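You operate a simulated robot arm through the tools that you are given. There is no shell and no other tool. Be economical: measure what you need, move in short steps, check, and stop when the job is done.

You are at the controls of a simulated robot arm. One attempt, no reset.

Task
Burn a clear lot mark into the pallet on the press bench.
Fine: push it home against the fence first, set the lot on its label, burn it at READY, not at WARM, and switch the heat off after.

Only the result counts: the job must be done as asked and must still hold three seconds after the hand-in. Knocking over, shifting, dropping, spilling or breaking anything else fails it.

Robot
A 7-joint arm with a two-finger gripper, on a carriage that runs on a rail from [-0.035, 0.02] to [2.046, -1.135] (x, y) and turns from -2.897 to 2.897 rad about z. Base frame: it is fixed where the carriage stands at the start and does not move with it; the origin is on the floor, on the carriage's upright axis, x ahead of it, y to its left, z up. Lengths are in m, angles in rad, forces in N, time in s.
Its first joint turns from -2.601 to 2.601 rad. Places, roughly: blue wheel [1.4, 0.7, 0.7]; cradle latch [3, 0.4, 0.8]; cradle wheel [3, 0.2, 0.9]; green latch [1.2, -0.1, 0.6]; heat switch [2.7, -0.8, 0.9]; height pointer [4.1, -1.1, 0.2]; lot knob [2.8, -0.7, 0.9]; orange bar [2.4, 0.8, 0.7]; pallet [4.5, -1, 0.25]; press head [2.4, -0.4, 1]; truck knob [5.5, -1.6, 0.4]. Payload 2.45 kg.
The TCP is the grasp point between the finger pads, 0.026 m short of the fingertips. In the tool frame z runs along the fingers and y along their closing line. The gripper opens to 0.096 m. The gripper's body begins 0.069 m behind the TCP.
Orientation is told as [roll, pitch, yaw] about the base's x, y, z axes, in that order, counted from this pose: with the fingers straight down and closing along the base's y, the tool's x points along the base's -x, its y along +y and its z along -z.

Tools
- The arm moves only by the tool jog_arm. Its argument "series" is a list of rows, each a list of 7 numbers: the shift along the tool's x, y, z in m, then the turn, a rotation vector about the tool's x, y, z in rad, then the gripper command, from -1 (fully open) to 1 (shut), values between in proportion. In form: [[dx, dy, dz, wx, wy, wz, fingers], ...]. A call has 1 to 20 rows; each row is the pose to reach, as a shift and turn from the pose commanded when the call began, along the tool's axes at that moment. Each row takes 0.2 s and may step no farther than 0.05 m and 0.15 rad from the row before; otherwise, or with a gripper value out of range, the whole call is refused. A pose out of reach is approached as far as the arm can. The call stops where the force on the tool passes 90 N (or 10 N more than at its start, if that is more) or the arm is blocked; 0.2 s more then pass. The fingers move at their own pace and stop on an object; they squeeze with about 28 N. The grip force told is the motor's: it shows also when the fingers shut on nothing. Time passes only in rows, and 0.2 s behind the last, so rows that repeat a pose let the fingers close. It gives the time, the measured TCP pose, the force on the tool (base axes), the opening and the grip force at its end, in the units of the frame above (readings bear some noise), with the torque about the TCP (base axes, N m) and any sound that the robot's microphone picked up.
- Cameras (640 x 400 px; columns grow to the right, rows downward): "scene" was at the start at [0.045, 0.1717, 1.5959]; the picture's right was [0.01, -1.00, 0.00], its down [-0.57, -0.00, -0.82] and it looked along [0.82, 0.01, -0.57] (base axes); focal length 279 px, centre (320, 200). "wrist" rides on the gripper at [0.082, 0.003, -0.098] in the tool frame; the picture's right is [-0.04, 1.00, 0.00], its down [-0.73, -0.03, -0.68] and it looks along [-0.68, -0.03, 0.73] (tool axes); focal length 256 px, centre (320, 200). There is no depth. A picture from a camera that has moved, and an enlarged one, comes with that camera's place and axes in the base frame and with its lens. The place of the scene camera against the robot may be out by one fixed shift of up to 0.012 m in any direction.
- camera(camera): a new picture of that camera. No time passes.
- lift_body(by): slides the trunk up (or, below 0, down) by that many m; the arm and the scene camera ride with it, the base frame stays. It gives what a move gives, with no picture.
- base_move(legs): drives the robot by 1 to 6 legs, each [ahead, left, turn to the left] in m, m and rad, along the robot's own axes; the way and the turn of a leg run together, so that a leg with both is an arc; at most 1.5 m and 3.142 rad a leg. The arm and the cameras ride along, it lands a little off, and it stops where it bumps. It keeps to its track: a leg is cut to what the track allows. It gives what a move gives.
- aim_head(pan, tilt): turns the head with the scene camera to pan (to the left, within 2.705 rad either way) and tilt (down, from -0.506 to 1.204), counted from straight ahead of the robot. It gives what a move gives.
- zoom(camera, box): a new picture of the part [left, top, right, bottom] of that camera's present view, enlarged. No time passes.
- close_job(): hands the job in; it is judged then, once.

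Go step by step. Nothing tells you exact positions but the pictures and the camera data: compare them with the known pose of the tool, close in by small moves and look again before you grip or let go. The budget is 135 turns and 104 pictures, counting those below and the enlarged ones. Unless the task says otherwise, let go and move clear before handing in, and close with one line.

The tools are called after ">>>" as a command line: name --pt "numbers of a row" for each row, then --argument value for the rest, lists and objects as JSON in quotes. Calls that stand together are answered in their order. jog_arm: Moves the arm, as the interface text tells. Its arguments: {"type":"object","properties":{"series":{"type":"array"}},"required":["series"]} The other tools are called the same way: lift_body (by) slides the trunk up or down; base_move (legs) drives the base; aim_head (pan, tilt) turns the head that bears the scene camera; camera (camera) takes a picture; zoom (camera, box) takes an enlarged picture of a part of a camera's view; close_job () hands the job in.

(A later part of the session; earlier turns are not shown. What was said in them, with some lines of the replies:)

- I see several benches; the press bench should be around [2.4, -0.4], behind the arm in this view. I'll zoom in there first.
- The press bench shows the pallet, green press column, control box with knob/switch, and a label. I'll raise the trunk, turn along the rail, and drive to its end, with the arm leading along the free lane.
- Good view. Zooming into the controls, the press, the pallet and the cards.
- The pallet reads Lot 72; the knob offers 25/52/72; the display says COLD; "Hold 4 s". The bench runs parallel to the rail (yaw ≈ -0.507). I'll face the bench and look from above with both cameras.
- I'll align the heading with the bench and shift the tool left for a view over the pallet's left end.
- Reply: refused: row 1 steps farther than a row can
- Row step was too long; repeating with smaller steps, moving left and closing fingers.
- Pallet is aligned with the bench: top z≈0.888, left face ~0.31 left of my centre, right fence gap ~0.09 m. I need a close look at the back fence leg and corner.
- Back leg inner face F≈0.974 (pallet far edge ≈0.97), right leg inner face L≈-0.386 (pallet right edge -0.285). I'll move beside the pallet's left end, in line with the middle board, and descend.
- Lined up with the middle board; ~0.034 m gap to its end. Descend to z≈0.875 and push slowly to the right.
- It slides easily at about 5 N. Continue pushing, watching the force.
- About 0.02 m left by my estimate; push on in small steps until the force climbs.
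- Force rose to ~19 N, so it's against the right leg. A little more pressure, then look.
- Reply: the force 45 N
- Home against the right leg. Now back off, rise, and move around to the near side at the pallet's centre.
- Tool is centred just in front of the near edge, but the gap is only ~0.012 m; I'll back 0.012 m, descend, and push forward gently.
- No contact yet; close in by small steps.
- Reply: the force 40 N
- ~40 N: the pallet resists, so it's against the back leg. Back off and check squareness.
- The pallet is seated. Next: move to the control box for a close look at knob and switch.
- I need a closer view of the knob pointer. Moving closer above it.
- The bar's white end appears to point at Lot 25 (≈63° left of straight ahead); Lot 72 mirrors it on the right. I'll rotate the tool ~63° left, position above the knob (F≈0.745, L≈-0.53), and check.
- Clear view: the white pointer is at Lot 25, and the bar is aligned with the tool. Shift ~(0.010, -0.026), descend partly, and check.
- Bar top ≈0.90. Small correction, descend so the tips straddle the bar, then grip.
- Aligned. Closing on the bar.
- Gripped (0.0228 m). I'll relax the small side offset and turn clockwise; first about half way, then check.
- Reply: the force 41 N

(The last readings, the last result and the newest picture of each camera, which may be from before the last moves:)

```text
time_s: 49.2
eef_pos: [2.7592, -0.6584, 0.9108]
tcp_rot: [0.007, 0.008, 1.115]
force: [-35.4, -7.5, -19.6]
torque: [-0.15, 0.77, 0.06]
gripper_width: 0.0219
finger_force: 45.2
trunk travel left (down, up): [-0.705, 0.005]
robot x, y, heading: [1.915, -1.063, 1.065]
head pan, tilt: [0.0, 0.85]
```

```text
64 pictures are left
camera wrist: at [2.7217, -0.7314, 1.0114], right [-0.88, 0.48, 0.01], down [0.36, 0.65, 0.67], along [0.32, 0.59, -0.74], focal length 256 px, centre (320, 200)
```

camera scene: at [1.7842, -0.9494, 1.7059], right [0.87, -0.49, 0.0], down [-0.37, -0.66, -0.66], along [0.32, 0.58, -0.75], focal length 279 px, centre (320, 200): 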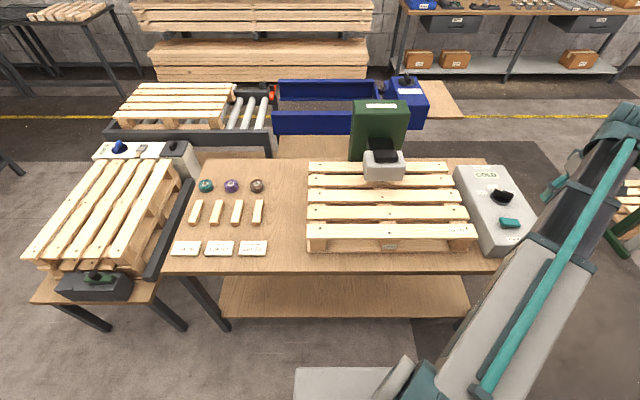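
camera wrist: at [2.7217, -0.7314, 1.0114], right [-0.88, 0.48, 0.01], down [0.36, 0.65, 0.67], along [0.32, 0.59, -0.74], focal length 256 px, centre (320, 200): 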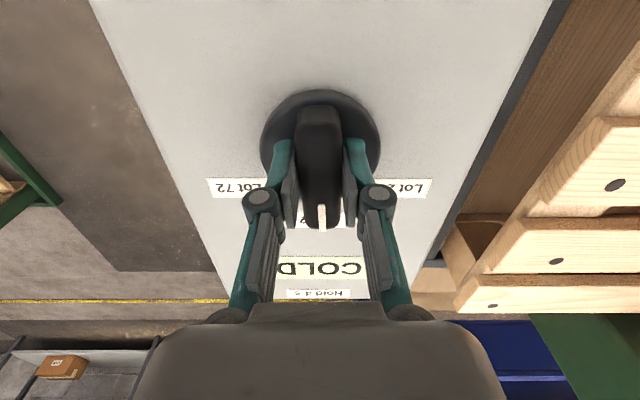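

Pointer now at Lot 52 and the knob follows. Relieve the side load slightly and continue to Lot 72.

>>> jog_arm --pt "0.002 0.003 0 0 0 0 1" --pt "0.002 0.003 0 0 0 0.14 1" --pt "0.002 0.003 0 0 0 0.28 1" --pt "0.002 0.003 0 0 0 0.42 1" --pt "0.002 0.003 0 0 0 0.56 1" --pt "0.002 0.003 0 0 0 0.7 1" --pt "0.002 0.003 0 0 0 0.84 1" --pt "0.002 0.003 0 0 0 0.98 1" --pt "0.002 0.003 0 0 0 1.06 1"

>>> camera --camera "wrist"

```text
time_s: 51.2
eef_pos: [2.7567, -0.6569, 0.9121]
tcp_rot: [0.002, 0.001, 0.054]
force: [-17.7, 19.7, 2.5]
torque: [0.27, 1.23, 0.03]
gripper_width: 0.0219
finger_force: 45.4
trunk travel left (down, up): [-0.705, 0.005]
robot x, y, heading: [1.9119, -1.0639, 1.058]
head pan, tilt: [0.0, 0.85]
```

```text
63 pictures are left
camera wrist: at [2.6764, -0.6591, 1.011], right [-0.01, 1.0, 0.0], down [0.73, 0.01, 0.68], along [0.68, 0.01, -0.73], focal length 256 px, centre (320, 200)
```

wrist: 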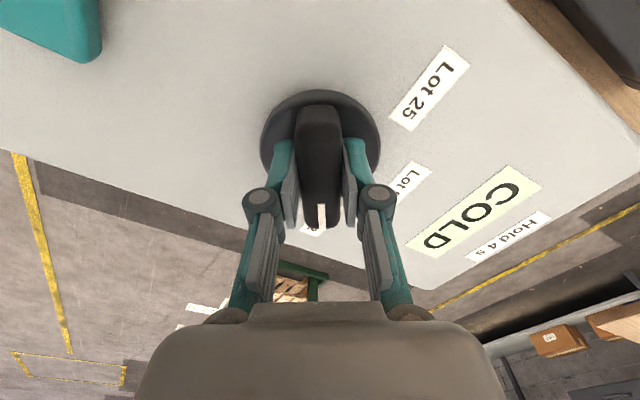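

The pointer looks to be on Lot 72. Release, rise, and check.

>>> jog_arm --pt "0 0 0 0 0 0 0.4" --pt "0 0 0 0 0 0 -0.2" --pt "0 0 0 0 0 0 -0.2" --pt "0 0 -0.04 0 0 0 -0.2" --pt "0 0 -0.08 0 0 0 -0.2" --pt "0 0 -0.12 0 0 0 -0.2" --pt "0.03 0 -0.14 0 0 0 -0.2" --pt "0.03 0 -0.14 0 0 0 -0.2"

>>> camera --camera "wrist"

```text
time_s: 53.0
eef_pos: [2.7317, -0.6634, 1.0521]
tcp_rot: [0.0, 0.001, 0.055]
force: [-0.1, -0.3, 0.7]
torque: [-0.01, 0.0, -0.04]
gripper_width: 0.0575
finger_force: 0.0
trunk travel left (down, up): [-0.705, 0.005]
robot x, y, heading: [1.9158, -1.0606, 1.066]
head pan, tilt: [0.0, 0.85]
```

```text
62 pictures are left
camera wrist: at [2.6501, -0.6647, 1.1504], right [-0.01, 1.0, 0.0], down [0.73, 0.01, 0.68], along [0.68, 0.01, -0.73], focal length 256 px, centre (320, 200)
```

wrist: 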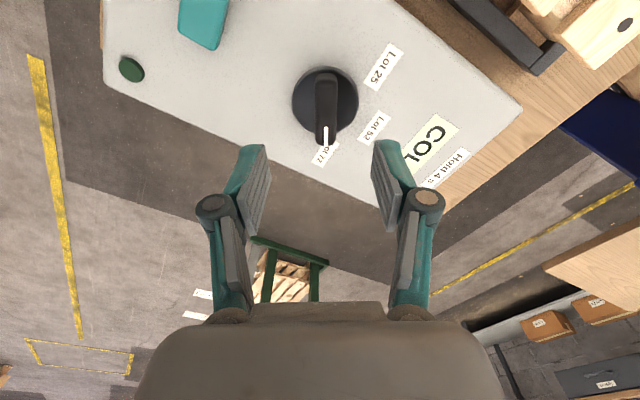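

Lot 72 is set. Now rotate the tool back to the bench heading and look closely at the heat switch.

>>> jog_arm --pt "0.01 0 0 0 0 -0.14 -0.2" --pt "0.02 0 0 0 0 -0.28 -0.2" --pt "0.03 0 0 0 0 -0.42 1" --pt "0.04 0 0 0 0 -0.56 1" --pt "0.05 0 0 0 0 -0.7 1" --pt "0.05 0 0 0 0 -0.84 1" --pt "0.05 0 0 0 0 -0.98 1" --pt "0.05 0 0 0 0 -1.007 1"

>>> jog_arm --pt "0.05 0 0 0 0 0 1" --pt "0.1 0 0 0 0 0 1" --pt "0.13 0 0 0 0 0 1" --pt "0.13 0 0 0 0 0 1"

>>> zoom --camera "wrist" --box '[200, 40, 440, 250]'

>>> zoom --camera "scene" --box '[450, 155, 570, 262]'

```text
time_s: 54.8
eef_pos: [2.6791, -0.6656, 1.0508]
tcp_rot: [-0.001, 0.001, 1.062]
force: [-0.6, 0.8, 0.4]
torque: [0.03, 0.04, 0.02]
gripper_width: 0.0
finger_force: 28.2
trunk travel left (down, up): [-0.705, 0.005]
robot x, y, heading: [1.9141, -1.0616, 1.063]
head pan, tilt: [0.0, 0.85]
```

```text
time_s: 55.8
eef_pos: [2.6155, -0.7798, 1.052]
tcp_rot: [0.0, -0.001, 1.062]
force: [-0.1, 0.6, -0.8]
torque: [-0.02, -0.03, -0.01]
gripper_width: 0.0
finger_force: 27.7
trunk travel left (down, up): [-0.705, 0.005]
robot x, y, heading: [1.9145, -1.0597, 1.064]
head pan, tilt: [0.0, 0.85]
```

```text
1.90 times, centred on (320, 145) of wrist
camera zoom: at [2.573, -0.8497, 1.1512], right [-0.85, 0.52, 0.0], down [0.38, 0.63, 0.68], along [0.35, 0.58, -0.73], focal length 488 px, centre (320, 305)
```

zoom: 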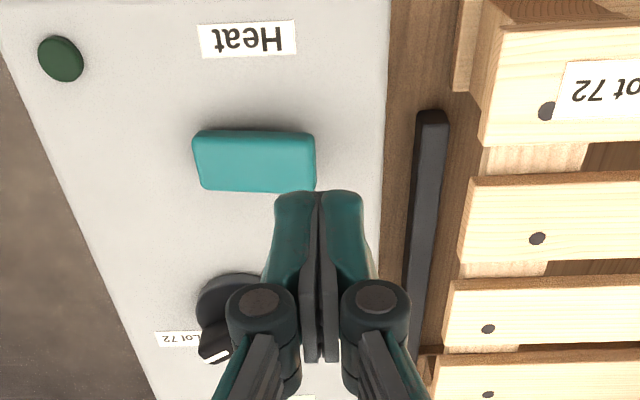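

```text
3.74 times, centred on (510, 208) of scene
camera zoom: at [1.7843, -0.9495, 1.7059], right [0.87, -0.49, 0.0], down [-0.37, -0.66, -0.66], along [0.32, 0.58, -0.75], focal length 1044 px, centre (-390, 168)
```

zoom: 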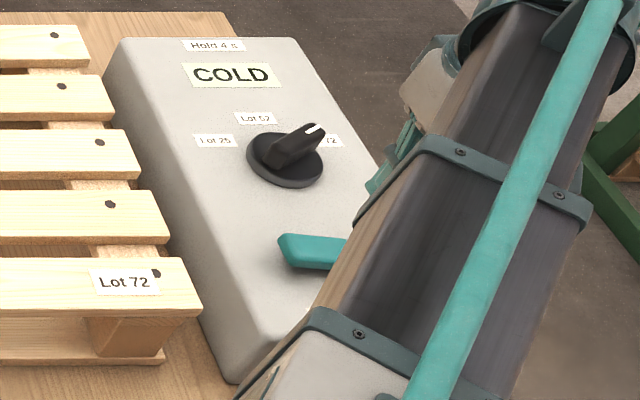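

The rocker's left end looks raised (right end down), so I'll press its left end. Move above it (F≈0.637, L≈-0.49) and look.

>>> jog_arm --pt "-0.045 -0.012 0 0 0 0 1" --pt "-0.05 -0.014 0.03 0 0 0 1" --pt "-0.05 -0.014 0.07 0 0 0 1" --pt "-0.05 -0.014 0.11 0 0 0 1" --pt "-0.05 -0.014 0.115 0 0 0 1"

>>> camera --camera "wrist"

>>> zoom --camera "scene" --box '[450, 155, 570, 262]'

```text
time_s: 57.0
eef_pos: [2.652, -0.7431, 0.936]
tcp_rot: [0.001, 0.0, 1.061]
force: [-0.2, 0.4, 0.2]
torque: [0.01, 0.02, 0.0]
gripper_width: 0.0
finger_force: 27.9
trunk travel left (down, up): [-0.705, 0.005]
robot x, y, heading: [1.9144, -1.0579, 1.062]
head pan, tilt: [0.0, 0.85]
```

```text
59 pictures are left
camera wrist: at [2.6104, -0.8128, 1.0348], right [-0.85, 0.52, 0.0], down [0.38, 0.63, 0.68], along [0.35, 0.58, -0.73], focal length 256 px, centre (320, 200)
```

wrist: 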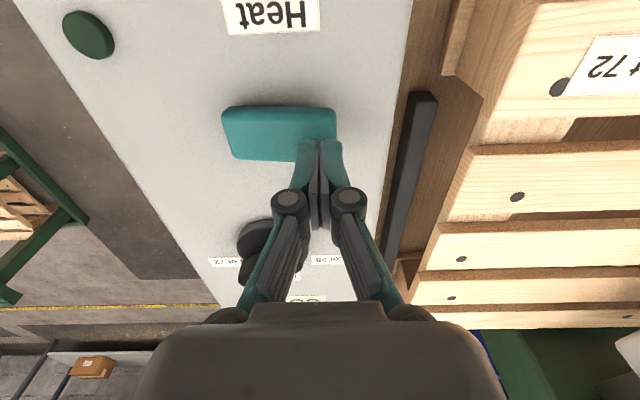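

```text
3.74 times, centred on (510, 208) of scene
camera zoom: at [1.7842, -0.9496, 1.7059], right [0.87, -0.49, 0.0], down [-0.37, -0.66, -0.66], along [0.32, 0.58, -0.75], focal length 1044 px, centre (-390, 168)
```

zoom: 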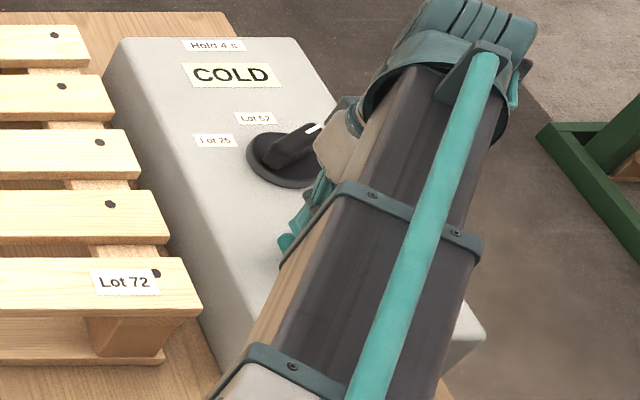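

The tips are right over the rocker's left end. Pressing down slowly.

>>> jog_arm --pt "0 0 0.01 0 0 0 1" --pt "0 0 0.016 0 0 0 1" --pt "0 0 0.022 0 0 0 1" --pt "0 0 0.028 0 0 0 1"

>>> zoom --camera "wrist" --box '[200, 0, 440, 200]'

```text
time_s: 58.0
eef_pos: [2.6519, -0.7411, 0.9168]
tcp_rot: [-0.009, -0.011, 1.061]
force: [9.3, 5.4, 77.6]
torque: [-0.46, -0.61, 0.03]
gripper_width: 0.0
finger_force: 27.4
trunk travel left (down, up): [-0.705, 0.005]
robot x, y, heading: [1.9162, -1.0633, 1.058]
head pan, tilt: [0.0, 0.85]
```

```text
2.00 times, centred on (320, 100) of wrist
camera zoom: at [2.6081, -0.8126, 1.0157], right [-0.85, 0.52, -0.01], down [0.37, 0.62, 0.69], along [0.36, 0.58, -0.73], focal length 512 px, centre (320, 400)
```

zoom: 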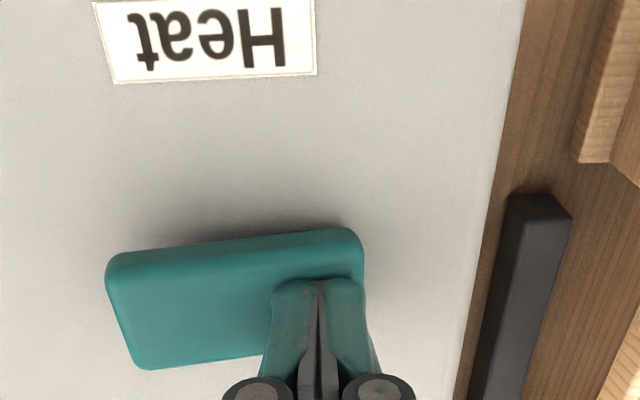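

The rocker tilt seems to have flipped. Rise and check the indicator.

>>> jog_arm --pt "0 0 -0.02 0 0 0 1" --pt "0 0 -0.06 0 0 0 1" --pt "0 0 -0.1 0 0 0 1"

>>> camera --camera "wrist"

>>> zoom --camera "scene" --box '[450, 155, 570, 262]'

```text
time_s: 58.8
eef_pos: [2.6512, -0.7411, 1.009]
tcp_rot: [0.001, 0.0, 1.06]
force: [-1.2, 0.5, -0.3]
torque: [-0.01, -0.03, 0.0]
gripper_width: 0.0
finger_force: 27.9
trunk travel left (down, up): [-0.705, 0.005]
robot x, y, heading: [1.9144, -1.0633, 1.061]
head pan, tilt: [0.0, 0.85]
```

```text
56 pictures are left
camera wrist: at [2.6099, -0.8115, 1.1076], right [-0.85, 0.52, 0.0], down [0.38, 0.63, 0.68], along [0.35, 0.58, -0.73], focal length 256 px, centre (320, 200)
```

wrist: 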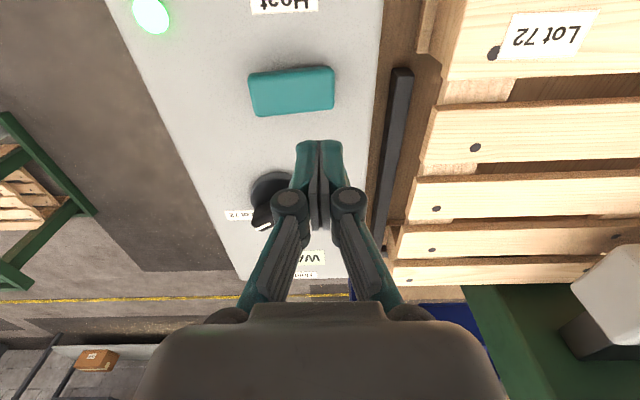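

```text
3.74 times, centred on (510, 208) of scene
camera zoom: at [1.7836, -0.95, 1.7056], right [0.87, -0.49, 0.0], down [-0.37, -0.66, -0.66], along [0.32, 0.58, -0.75], focal length 1044 px, centre (-390, 168)
```

zoom: 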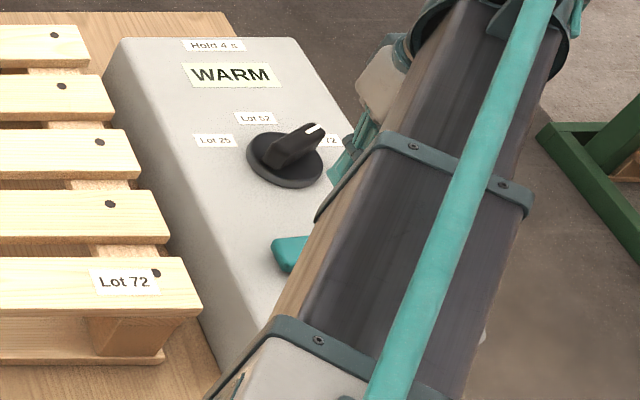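

Heat is on and the display shows WARM. Now move over toward the press handle and look, while it warms.

>>> jog_arm --pt "0 0.0 -0.045 0 0 0 1" --pt "0 0.0 -0.09 0 0 0 1" --pt "0 0.0 -0.135 0 0 0 1" --pt "0 0.045 -0.141 0 0 0 1" --pt "0 0.09 -0.141 0 0 0 1" --pt "0 0.135 -0.141 0 0 0 1" --pt "0 0.18 -0.141 0 0 0 1" --pt "0 0.225 -0.141 0 0 0 1" --pt "0 0.27 -0.141 0 0 0 1" --pt "0 0.315 -0.141 0 0 0 1" --pt "0 0.36 -0.141 0 0 0 1" --pt "0 0.4 -0.141 0 0 0 1" --pt "0 0.4 -0.141 0 0 0 1"

>>> camera --camera "wrist"

>>> camera --camera "scene"

```text
time_s: 61.6
eef_pos: [2.3024, -0.5462, 1.1499]
tcp_rot: [0.0, 0.0, 1.062]
force: [-0.3, -0.3, -0.3]
torque: [-0.01, 0.0, 0.03]
gripper_width: 0.0001
finger_force: 27.7
trunk travel left (down, up): [-0.705, 0.005]
robot x, y, heading: [1.9154, -1.0625, 1.062]
head pan, tilt: [0.0, 0.85]
```

```text
54 pictures are left
camera wrist: at [2.2606, -0.6169, 1.2481], right [-0.85, 0.52, 0.0], down [0.38, 0.63, 0.68], along [0.35, 0.58, -0.73], focal length 256 px, centre (320, 200)
```

wrist: 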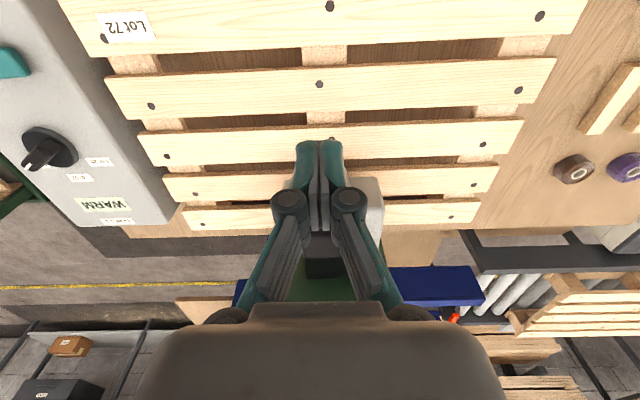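

```text
53 pictures are left
camera scene: at [1.7845, -0.9495, 1.7059], right [0.87, -0.49, 0.0], down [-0.37, -0.66, -0.66], along [0.32, 0.58, -0.75], focal length 279 px, centre (320, 200)
```

scene: 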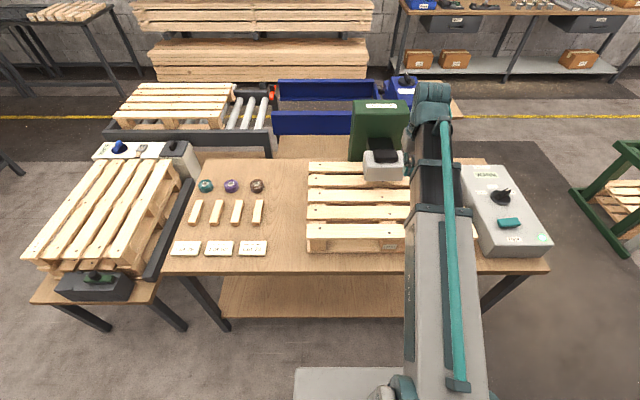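

Handle of the press head estimated at F≈0.858, L≈-0.083, top z≈1.02. Moving above it with a safe margin, then checking.

>>> jog_arm --pt "-0.045 0.002 0 0 0 0 1" --pt "-0.09 0.004 0 0 0 0 1" --pt "-0.135 0.006 0 0 0 0 1" --pt "-0.18 0.006 0 0 0 0 1" --pt "-0.215 0.006 0 0 0 0 1" --pt "-0.215 0.006 0.04 0 0 0 1" --pt "-0.215 0.006 0.06 0 0 0 1" --pt "-0.215 0.006 0.06 0 0 0 1"

>>> camera --camera "wrist"

>>> camera --camera "scene"

```text
time_s: 63.4
eef_pos: [2.4025, -0.3562, 1.0881]
tcp_rot: [-0.001, 0.001, 1.061]
force: [-0.9, 0.3, 0.0]
torque: [-0.01, -0.02, 0.01]
gripper_width: 0.0003
finger_force: 28.2
trunk travel left (down, up): [-0.705, 0.005]
robot x, y, heading: [1.9111, -1.0649, 1.063]
head pan, tilt: [0.0, 0.85]
```

```text
52 pictures are left
camera wrist: at [2.3602, -0.4267, 1.1866], right [-0.85, 0.52, 0.0], down [0.38, 0.63, 0.68], along [0.35, 0.58, -0.73], focal length 256 px, centre (320, 200)
```

wrist: 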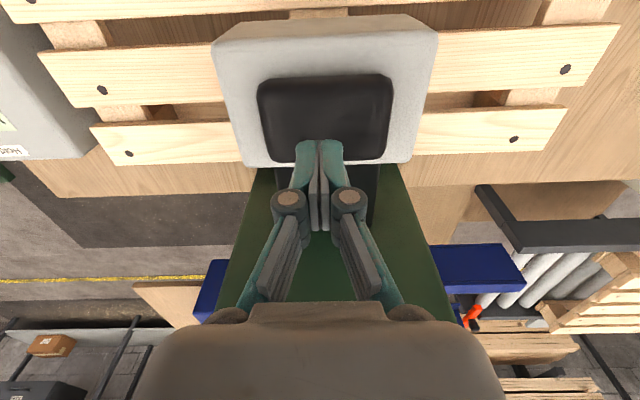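

```text
51 pictures are left
camera scene: at [1.7843, -0.9495, 1.7059], right [0.87, -0.49, 0.0], down [-0.37, -0.66, -0.66], along [0.32, 0.58, -0.75], focal length 279 px, centre (320, 200)
```

scene: 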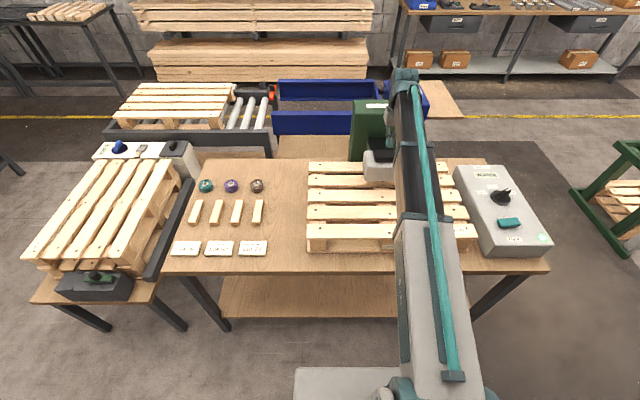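

The tips hover right over the handle. Check the display.

>>> zoom --camera "scene" --box '[440, 150, 560, 257]'

```text
3.74 times, centred on (500, 204) of scene
camera zoom: at [1.7843, -0.9495, 1.7059], right [0.87, -0.49, 0.0], down [-0.37, -0.66, -0.66], along [0.32, 0.58, -0.75], focal length 1044 px, centre (-353, 187)
```

zoom: 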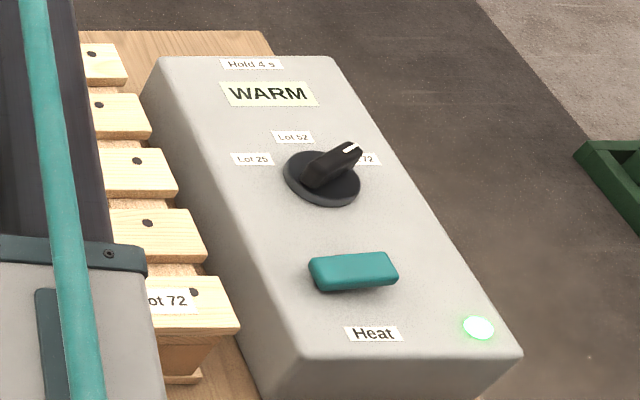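

Still WARM; wait 3 s in place and check again.

>>> jog_arm --pt "0 0 0 0 0 0 1" --pt "0 0 0 0 0 0 1" --pt "0 0 0 0 0 0 1" --pt "0 0 0 0 0 0 1" --pt "0 0 0 0 0 0 1" --pt "0 0 0 0 0 0 1" --pt "0 0 0 0 0 0 1" --pt "0 0 0 0 0 0 1" --pt "0 0 0 0 0 0 1" --pt "0 0 0 0 0 0 1" --pt "0 0 0 0 0 0 1" --pt "0 0 0 0 0 0 1" --pt "0 0 0 0 0 0 1" --pt "0 0 0 0 0 0 1" --pt "0 0 0 0 0 0 1"

>>> zoom --camera "scene" --box '[440, 150, 560, 257]'

```text
time_s: 66.6
eef_pos: [2.4023, -0.3566, 1.088]
tcp_rot: [0.0, 0.0, 1.061]
force: [0.1, 0.8, 0.5]
torque: [-0.01, 0.0, 0.04]
gripper_width: 0.0
finger_force: 27.8
trunk travel left (down, up): [-0.705, 0.005]
robot x, y, heading: [1.9136, -1.063, 1.065]
head pan, tilt: [0.0, 0.85]
```

```text
3.74 times, centred on (500, 204) of scene
camera zoom: at [1.7843, -0.9495, 1.7059], right [0.87, -0.49, 0.0], down [-0.37, -0.66, -0.66], along [0.32, 0.58, -0.75], focal length 1044 px, centre (-353, 187)
```

zoom: 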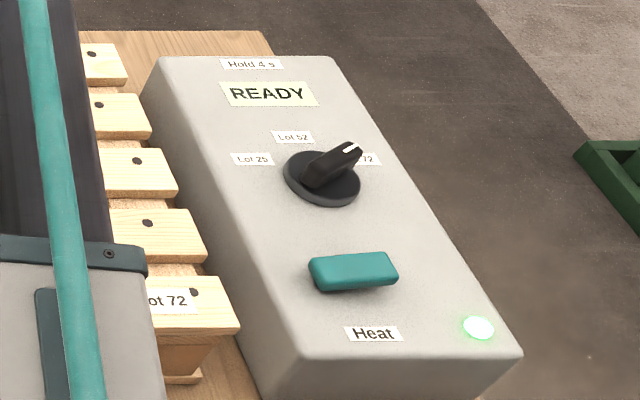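

READY. Descending onto the handle in steps.

>>> jog_arm --pt "0 0 0.015 0 0 0 1" --pt "0 0 0.03 0 0 0 1" --pt "0 0 0.042 0 0 0 1" --pt "0 0 0.05 0 0 0 1" --pt "0 0 0.058 0 0 0 1" --pt "0 0 0.066 0 0 0 1"

```text
time_s: 68.0
eef_pos: [2.4025, -0.3557, 1.0232]
tcp_rot: [0.003, 0.0, 1.061]
force: [1.8, 3.0, 7.7]
torque: [0.05, -0.04, -0.02]
gripper_width: 0.0062
finger_force: 29.0
trunk travel left (down, up): [-0.705, 0.005]
robot x, y, heading: [1.9154, -1.0599, 1.068]
head pan, tilt: [0.0, 0.85]
```

Contact with the handle (8 N). Keep pressing until the head meets the board.

>>> jog_arm --pt "0 0 0.008 0 0 0 1" --pt "0 0 0.016 0 0 0 1" --pt "0 0 0.024 0 0 0 1" --pt "0 0 0.032 0 0 0 1" --pt "0 0 0.04 0 0 0 1"

>>> zoom --camera "scene" --box '[330, 120, 450, 227]'

```text
time_s: 68.7
eef_pos: [2.4034, -0.3556, 1.0173]
tcp_rot: [-0.003, -0.017, 1.062]
force: [-6.8, -8.7, 40.8]
torque: [-0.58, 0.42, -0.04]
gripper_width: 0.0061
finger_force: 28.6
trunk travel left (down, up): [-0.705, 0.005]
robot x, y, heading: [1.9172, -1.064, 1.06]
head pan, tilt: [0.0, 0.85]
stopped in row 3: the force on the tool passed its limit at 99 N (the readings are from after the stop); the commanded pose is now the measured one
```

```text
3.74 times, centred on (390, 174) of scene
camera zoom: at [1.7802, -0.955, 1.7061], right [0.87, -0.49, 0.0], down [-0.36, -0.65, -0.66], along [0.32, 0.58, -0.75], focal length 1044 px, centre (58, 299)
```

zoom: 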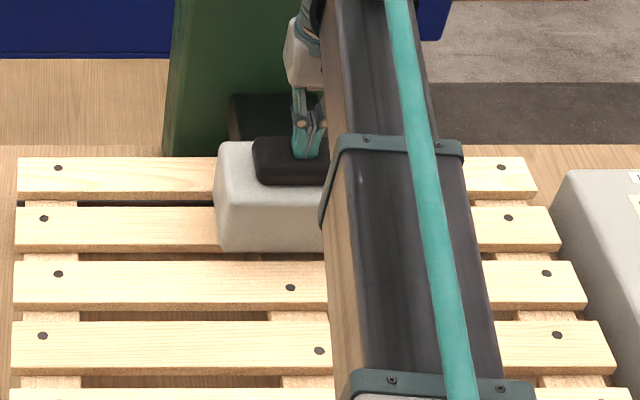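

The head has come down onto the board (force peaked, now ~41 N steady). Hold it there for the rest of the 4 s.

>>> jog_arm --pt "0 0 0.001 0 0 0 1" --pt "0 0 0.002 0 0 0 1" --pt "0 0 0.002 0 0 0 1" --pt "0 0 0.002 0 0 0 1" --pt "0 0 0.002 0 0 0 1" --pt "0 0 0.002 0 0 0 1" --pt "0 0 0.002 0 0 0 1" --pt "0 0 0.002 0 0 0 1" --pt "0 0 0.002 0 0 0 1" --pt "0 0 0.002 0 0 0 1" --pt "0 0 0.002 0 0 0 1" --pt "0 0 0.002 0 0 0 1" --pt "0 0 0.002 0 0 0 1" --pt "0 0 0.002 0 0 0 1" --pt "0 0 0.002 0 0 0 1" --pt "0 0 0.002 0 0 0 1" --pt "0 0 0.002 0 0 0 1" --pt "0 0 0.002 0 0 0 1"

>>> zoom --camera "scene" --box '[330, 120, 450, 227]'

>>> zoom --camera "scene" --box '[440, 150, 560, 257]'

```text
time_s: 72.5
eef_pos: [2.4017, -0.3573, 1.0185]
tcp_rot: [-0.002, -0.025, 1.061]
force: [-3.2, -6.2, 73.8]
torque: [-0.91, 0.55, -0.06]
gripper_width: 0.006
finger_force: 28.7
trunk travel left (down, up): [-0.705, 0.005]
robot x, y, heading: [1.9142, -1.0624, 1.06]
head pan, tilt: [0.0, 0.85]
```

```text
3.74 times, centred on (390, 174) of scene
camera zoom: at [1.7787, -0.9577, 1.7061], right [0.87, -0.49, 0.0], down [-0.36, -0.65, -0.66], along [0.32, 0.58, -0.75], focal length 1044 px, centre (58, 299)
```

zoom: 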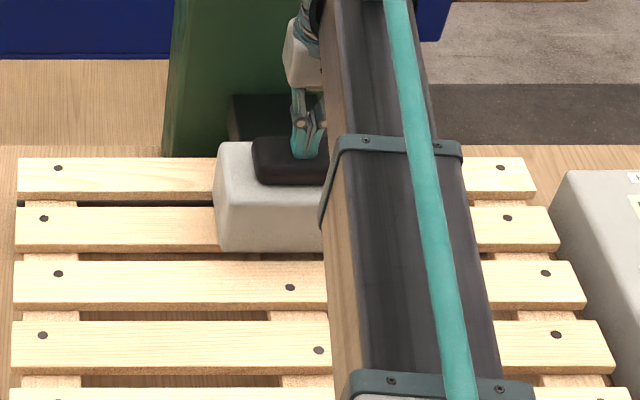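

```text
3.74 times, centred on (500, 204) of scene
camera zoom: at [1.7787, -0.9577, 1.7061], right [0.87, -0.49, 0.0], down [-0.36, -0.65, -0.66], along [0.32, 0.58, -0.75], focal length 1044 px, centre (-353, 187)
```

zoom: 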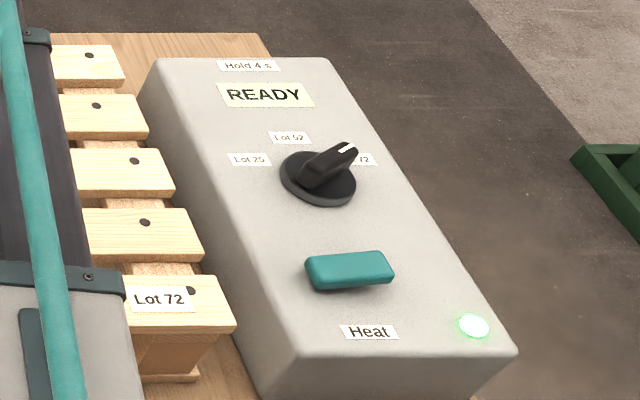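

About 4.2 s held so far at READY; a breath more, then lift straight off.

>>> jog_arm --pt "0 0 0 0 0 0 1" --pt "0 0 -0.03 0 0 0 1" --pt "0 0 -0.07 0 0 0 1" --pt "0 0 -0.11 0 0 0 1" --pt "0 0 -0.14 0 0 0 1" --pt "0.04 0 -0.14 0 0 0 1" --pt "0.085 0 -0.14 0 0 0 1" --pt "0.13 0 -0.14 0 0 0 1" --pt "0.175 0 -0.14 0 0 0 1" --pt "0.22 0 -0.14 0 0 0 1" --pt "0.22 -0.045 -0.14 0 0 0 1" --pt "0.22 -0.09 -0.14 0 0 0 1" --pt "0.22 -0.135 -0.14 0 0 0 1" --pt "0.22 -0.18 -0.14 0 0 0 1" --pt "0.22 -0.225 -0.14 0 0 0 1" --pt "0.22 -0.27 -0.14 0 0 0 1" --pt "0.22 -0.315 -0.14 0 0 0 1" --pt "0.22 -0.36 -0.14 0 0 0 1" --pt "0.22 -0.4 -0.14 0 0 0 1" --pt "0.22 -0.43 -0.14 0 0 0 1"

>>> camera --camera "wrist"

>>> zoom --camera "scene" --box '[300, 120, 480, 265]'

```text
time_s: 76.7
eef_pos: [2.6726, -0.7532, 1.1448]
tcp_rot: [0.0, -0.014, 1.061]
force: [1.4, 0.0, -0.5]
torque: [-0.02, -0.01, 0.04]
gripper_width: 0.0
finger_force: 28.8
trunk travel left (down, up): [-0.705, 0.005]
robot x, y, heading: [1.911, -1.0612, 1.06]
head pan, tilt: [0.0, 0.85]
```

```text
45 pictures are left
camera wrist: at [2.6302, -0.8257, 1.2423], right [-0.85, 0.52, 0.0], down [0.38, 0.62, 0.69], along [0.36, 0.59, -0.73], focal length 256 px, centre (320, 200)
```

wrist: 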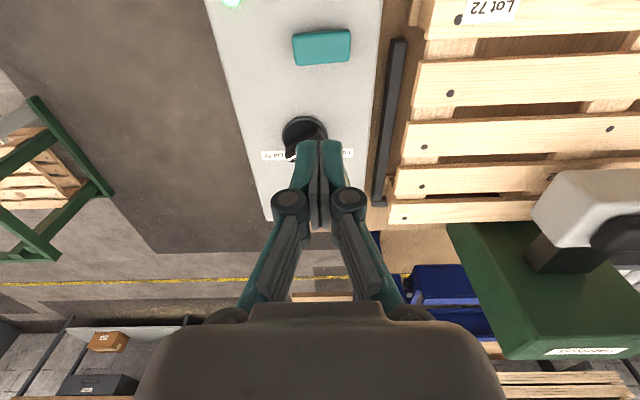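

```text
2.76 times, centred on (390, 192) of scene
camera zoom: at [1.7847, -0.9496, 1.7059], right [0.87, -0.49, 0.0], down [-0.37, -0.66, -0.66], along [0.32, 0.58, -0.75], focal length 771 px, centre (127, 221)
```

zoom: 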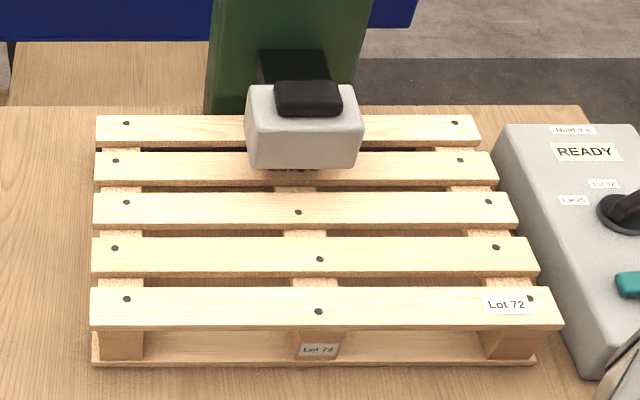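

A dark mark shows beneath the head. Zoom on it, before switching off.

>>> zoom --camera "scene" --box '[360, 155, 410, 195]'

```text
10.00 times, centred on (385, 175) of scene
camera zoom: at [1.7847, -0.9496, 1.7059], right [0.87, -0.49, 0.0], down [-0.37, -0.66, -0.66], along [0.32, 0.58, -0.75], focal length 2794 px, centre (-330, 450)
```

zoom: 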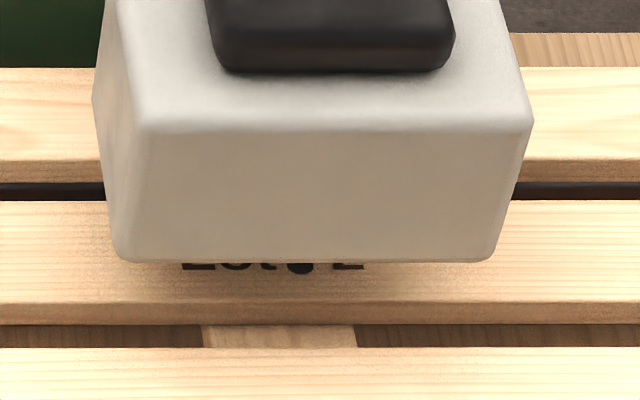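

The mark "Lot 72" is burned dark. Now switch the heat off by pressing the rocker's right end.

>>> jog_arm --pt "0.003 -0.017 0.03 0 0 0 1" --pt "0.003 -0.017 0.075 0 0 0 1" --pt "0.003 -0.017 0.12 0 0 0 1" --pt "0.003 -0.017 0.16 0 0 0 1" --pt "0.003 -0.017 0.2 0 0 0 1" --pt "0.003 -0.017 0.2 0 0 0 1"

>>> camera --camera "wrist"

```text
time_s: 78.1
eef_pos: [2.6878, -0.7644, 0.9466]
tcp_rot: [-0.004, -0.014, 1.062]
force: [0.0, -0.7, -0.2]
torque: [-0.02, 0.0, -0.03]
gripper_width: 0.0001
finger_force: 28.3
trunk travel left (down, up): [-0.705, 0.005]
robot x, y, heading: [1.9148, -1.063, 1.063]
head pan, tilt: [0.0, 0.85]
```

```text
42 pictures are left
camera wrist: at [2.6438, -0.8359, 1.0448], right [-0.85, 0.52, 0.0], down [0.38, 0.62, 0.69], along [0.36, 0.59, -0.72], focal length 256 px, centre (320, 200)
```

wrist: 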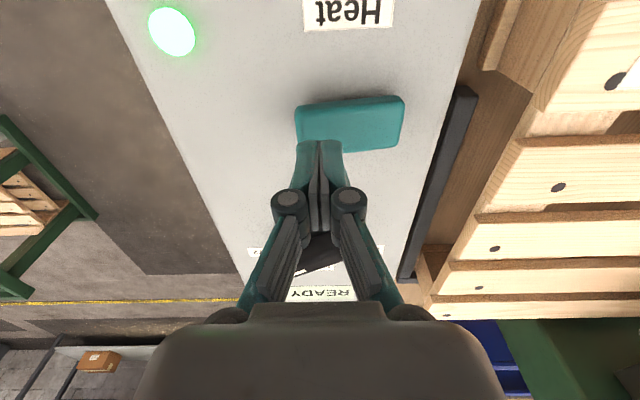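

Aligned over the right end; press.

>>> jog_arm --pt "0.002 0 0.015 0 0 0 1" --pt "0.002 0 0.022 0 0 0 1" --pt "0.002 0 0.028 0 0 0 1" --pt "0.002 0 0.033 0 0 0 1" --pt "0.002 0 0.037 0 0 0 1"

>>> jog_arm --pt "0 0 -0.03 0 0 0 1" --pt "0 0 -0.07 0 0 0 1" --pt "0 0 -0.11 0 0 0 1" --pt "0 0 -0.15 0 0 0 1" --pt "0 0 -0.15 0 0 0 1"

>>> camera --camera "wrist"

>>> camera --camera "scene"

```text
time_s: 79.3
eef_pos: [2.6863, -0.7666, 0.9193]
tcp_rot: [-0.012, -0.023, 1.062]
force: [11.7, 1.9, 71.6]
torque: [-0.25, 0.44, 0.01]
gripper_width: 0.0001
finger_force: 29.1
trunk travel left (down, up): [-0.705, 0.005]
robot x, y, heading: [1.9127, -1.0608, 1.058]
head pan, tilt: [0.0, 0.85]
```

```text
time_s: 80.5
eef_pos: [2.6832, -0.7668, 1.0593]
tcp_rot: [-0.001, -0.015, 1.06]
force: [0.2, 0.0, -0.8]
torque: [-0.01, -0.02, -0.01]
gripper_width: 0.0
finger_force: 28.9
trunk travel left (down, up): [-0.705, 0.005]
robot x, y, heading: [1.9154, -1.0582, 1.06]
head pan, tilt: [0.0, 0.85]
```

```text
41 pictures are left
camera wrist: at [2.6414, -0.8379, 1.157], right [-0.85, 0.52, 0.0], down [0.38, 0.62, 0.69], along [0.36, 0.59, -0.72], focal length 256 px, centre (320, 200)
```

wrist: 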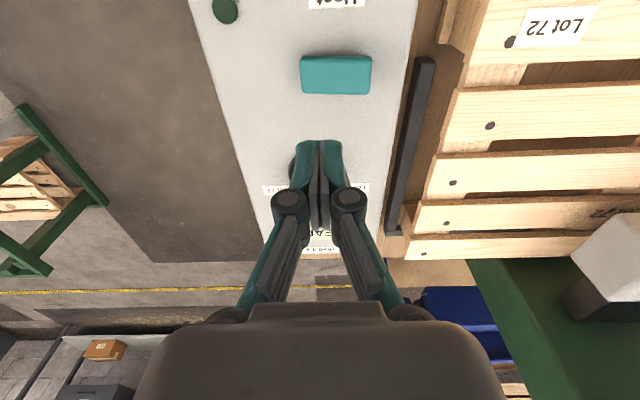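

```text
40 pictures are left
camera scene: at [1.7842, -0.9496, 1.7059], right [0.87, -0.49, 0.0], down [-0.37, -0.66, -0.66], along [0.32, 0.58, -0.75], focal length 279 px, centre (320, 200)
```

scene: 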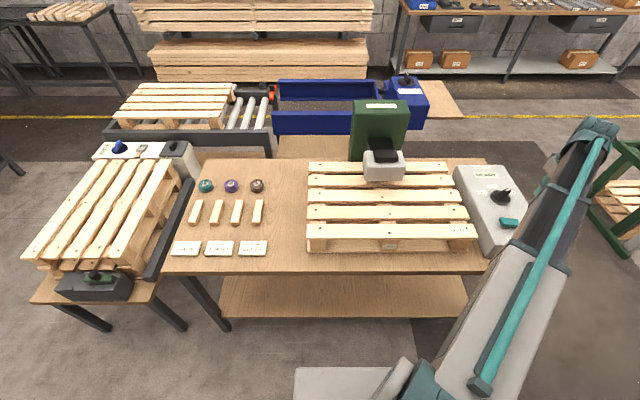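

The LED is off. A last check of the seating at the fence and of the mark.

>>> zoom --camera "wrist" --box '[370, 0, 640, 300]'

>>> zoom --camera "wrist" --box '[560, 180, 640, 250]'

```text
1.33 times, centred on (505, 150) of wrist
camera zoom: at [2.6414, -0.8379, 1.157], right [-0.85, 0.52, 0.0], down [0.38, 0.62, 0.69], along [0.36, 0.59, -0.72], focal length 341 px, centre (73, 267)
```

zoom: 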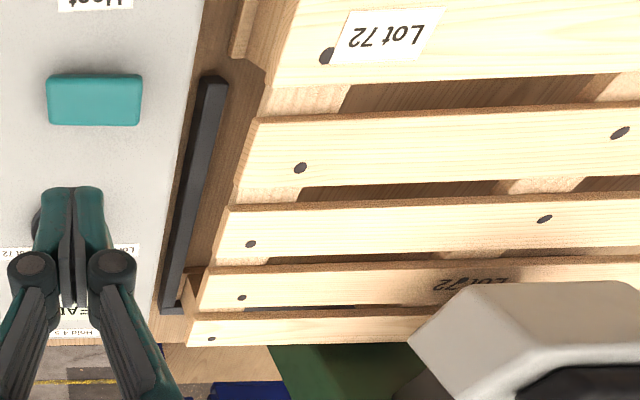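

```text
5.71 times, centred on (600, 215) of wrist
camera zoom: at [2.6414, -0.8379, 1.157], right [-0.85, 0.52, 0.0], down [0.38, 0.62, 0.69], along [0.36, 0.59, -0.72], focal length 1463 px, centre (-1280, 114)
```

zoom: 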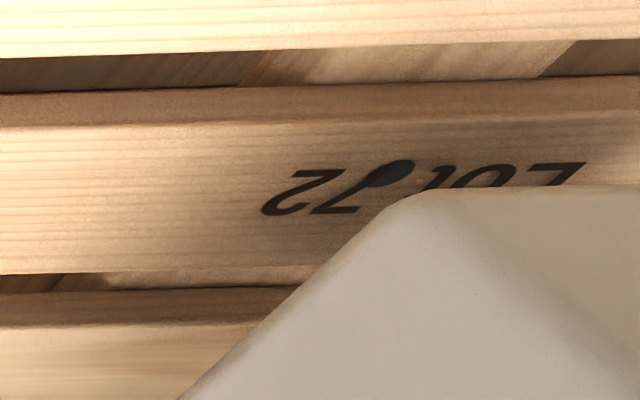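

The mark "Lot 72" reads dark and clear, the pallet sits in the fence corner, the heat LED is out, and the arm is clear. Handing in.

>>> close_job

```text
The job is handed in.
```

I burned a clear "Lot 72" into the pallet and handed the job in. I pushed the pallet home against both fence legs first and turned the lot knob to 72 to match its label. I pressed at READY for a bit over 4 s, then switched the heat off, and its indicator light is out.
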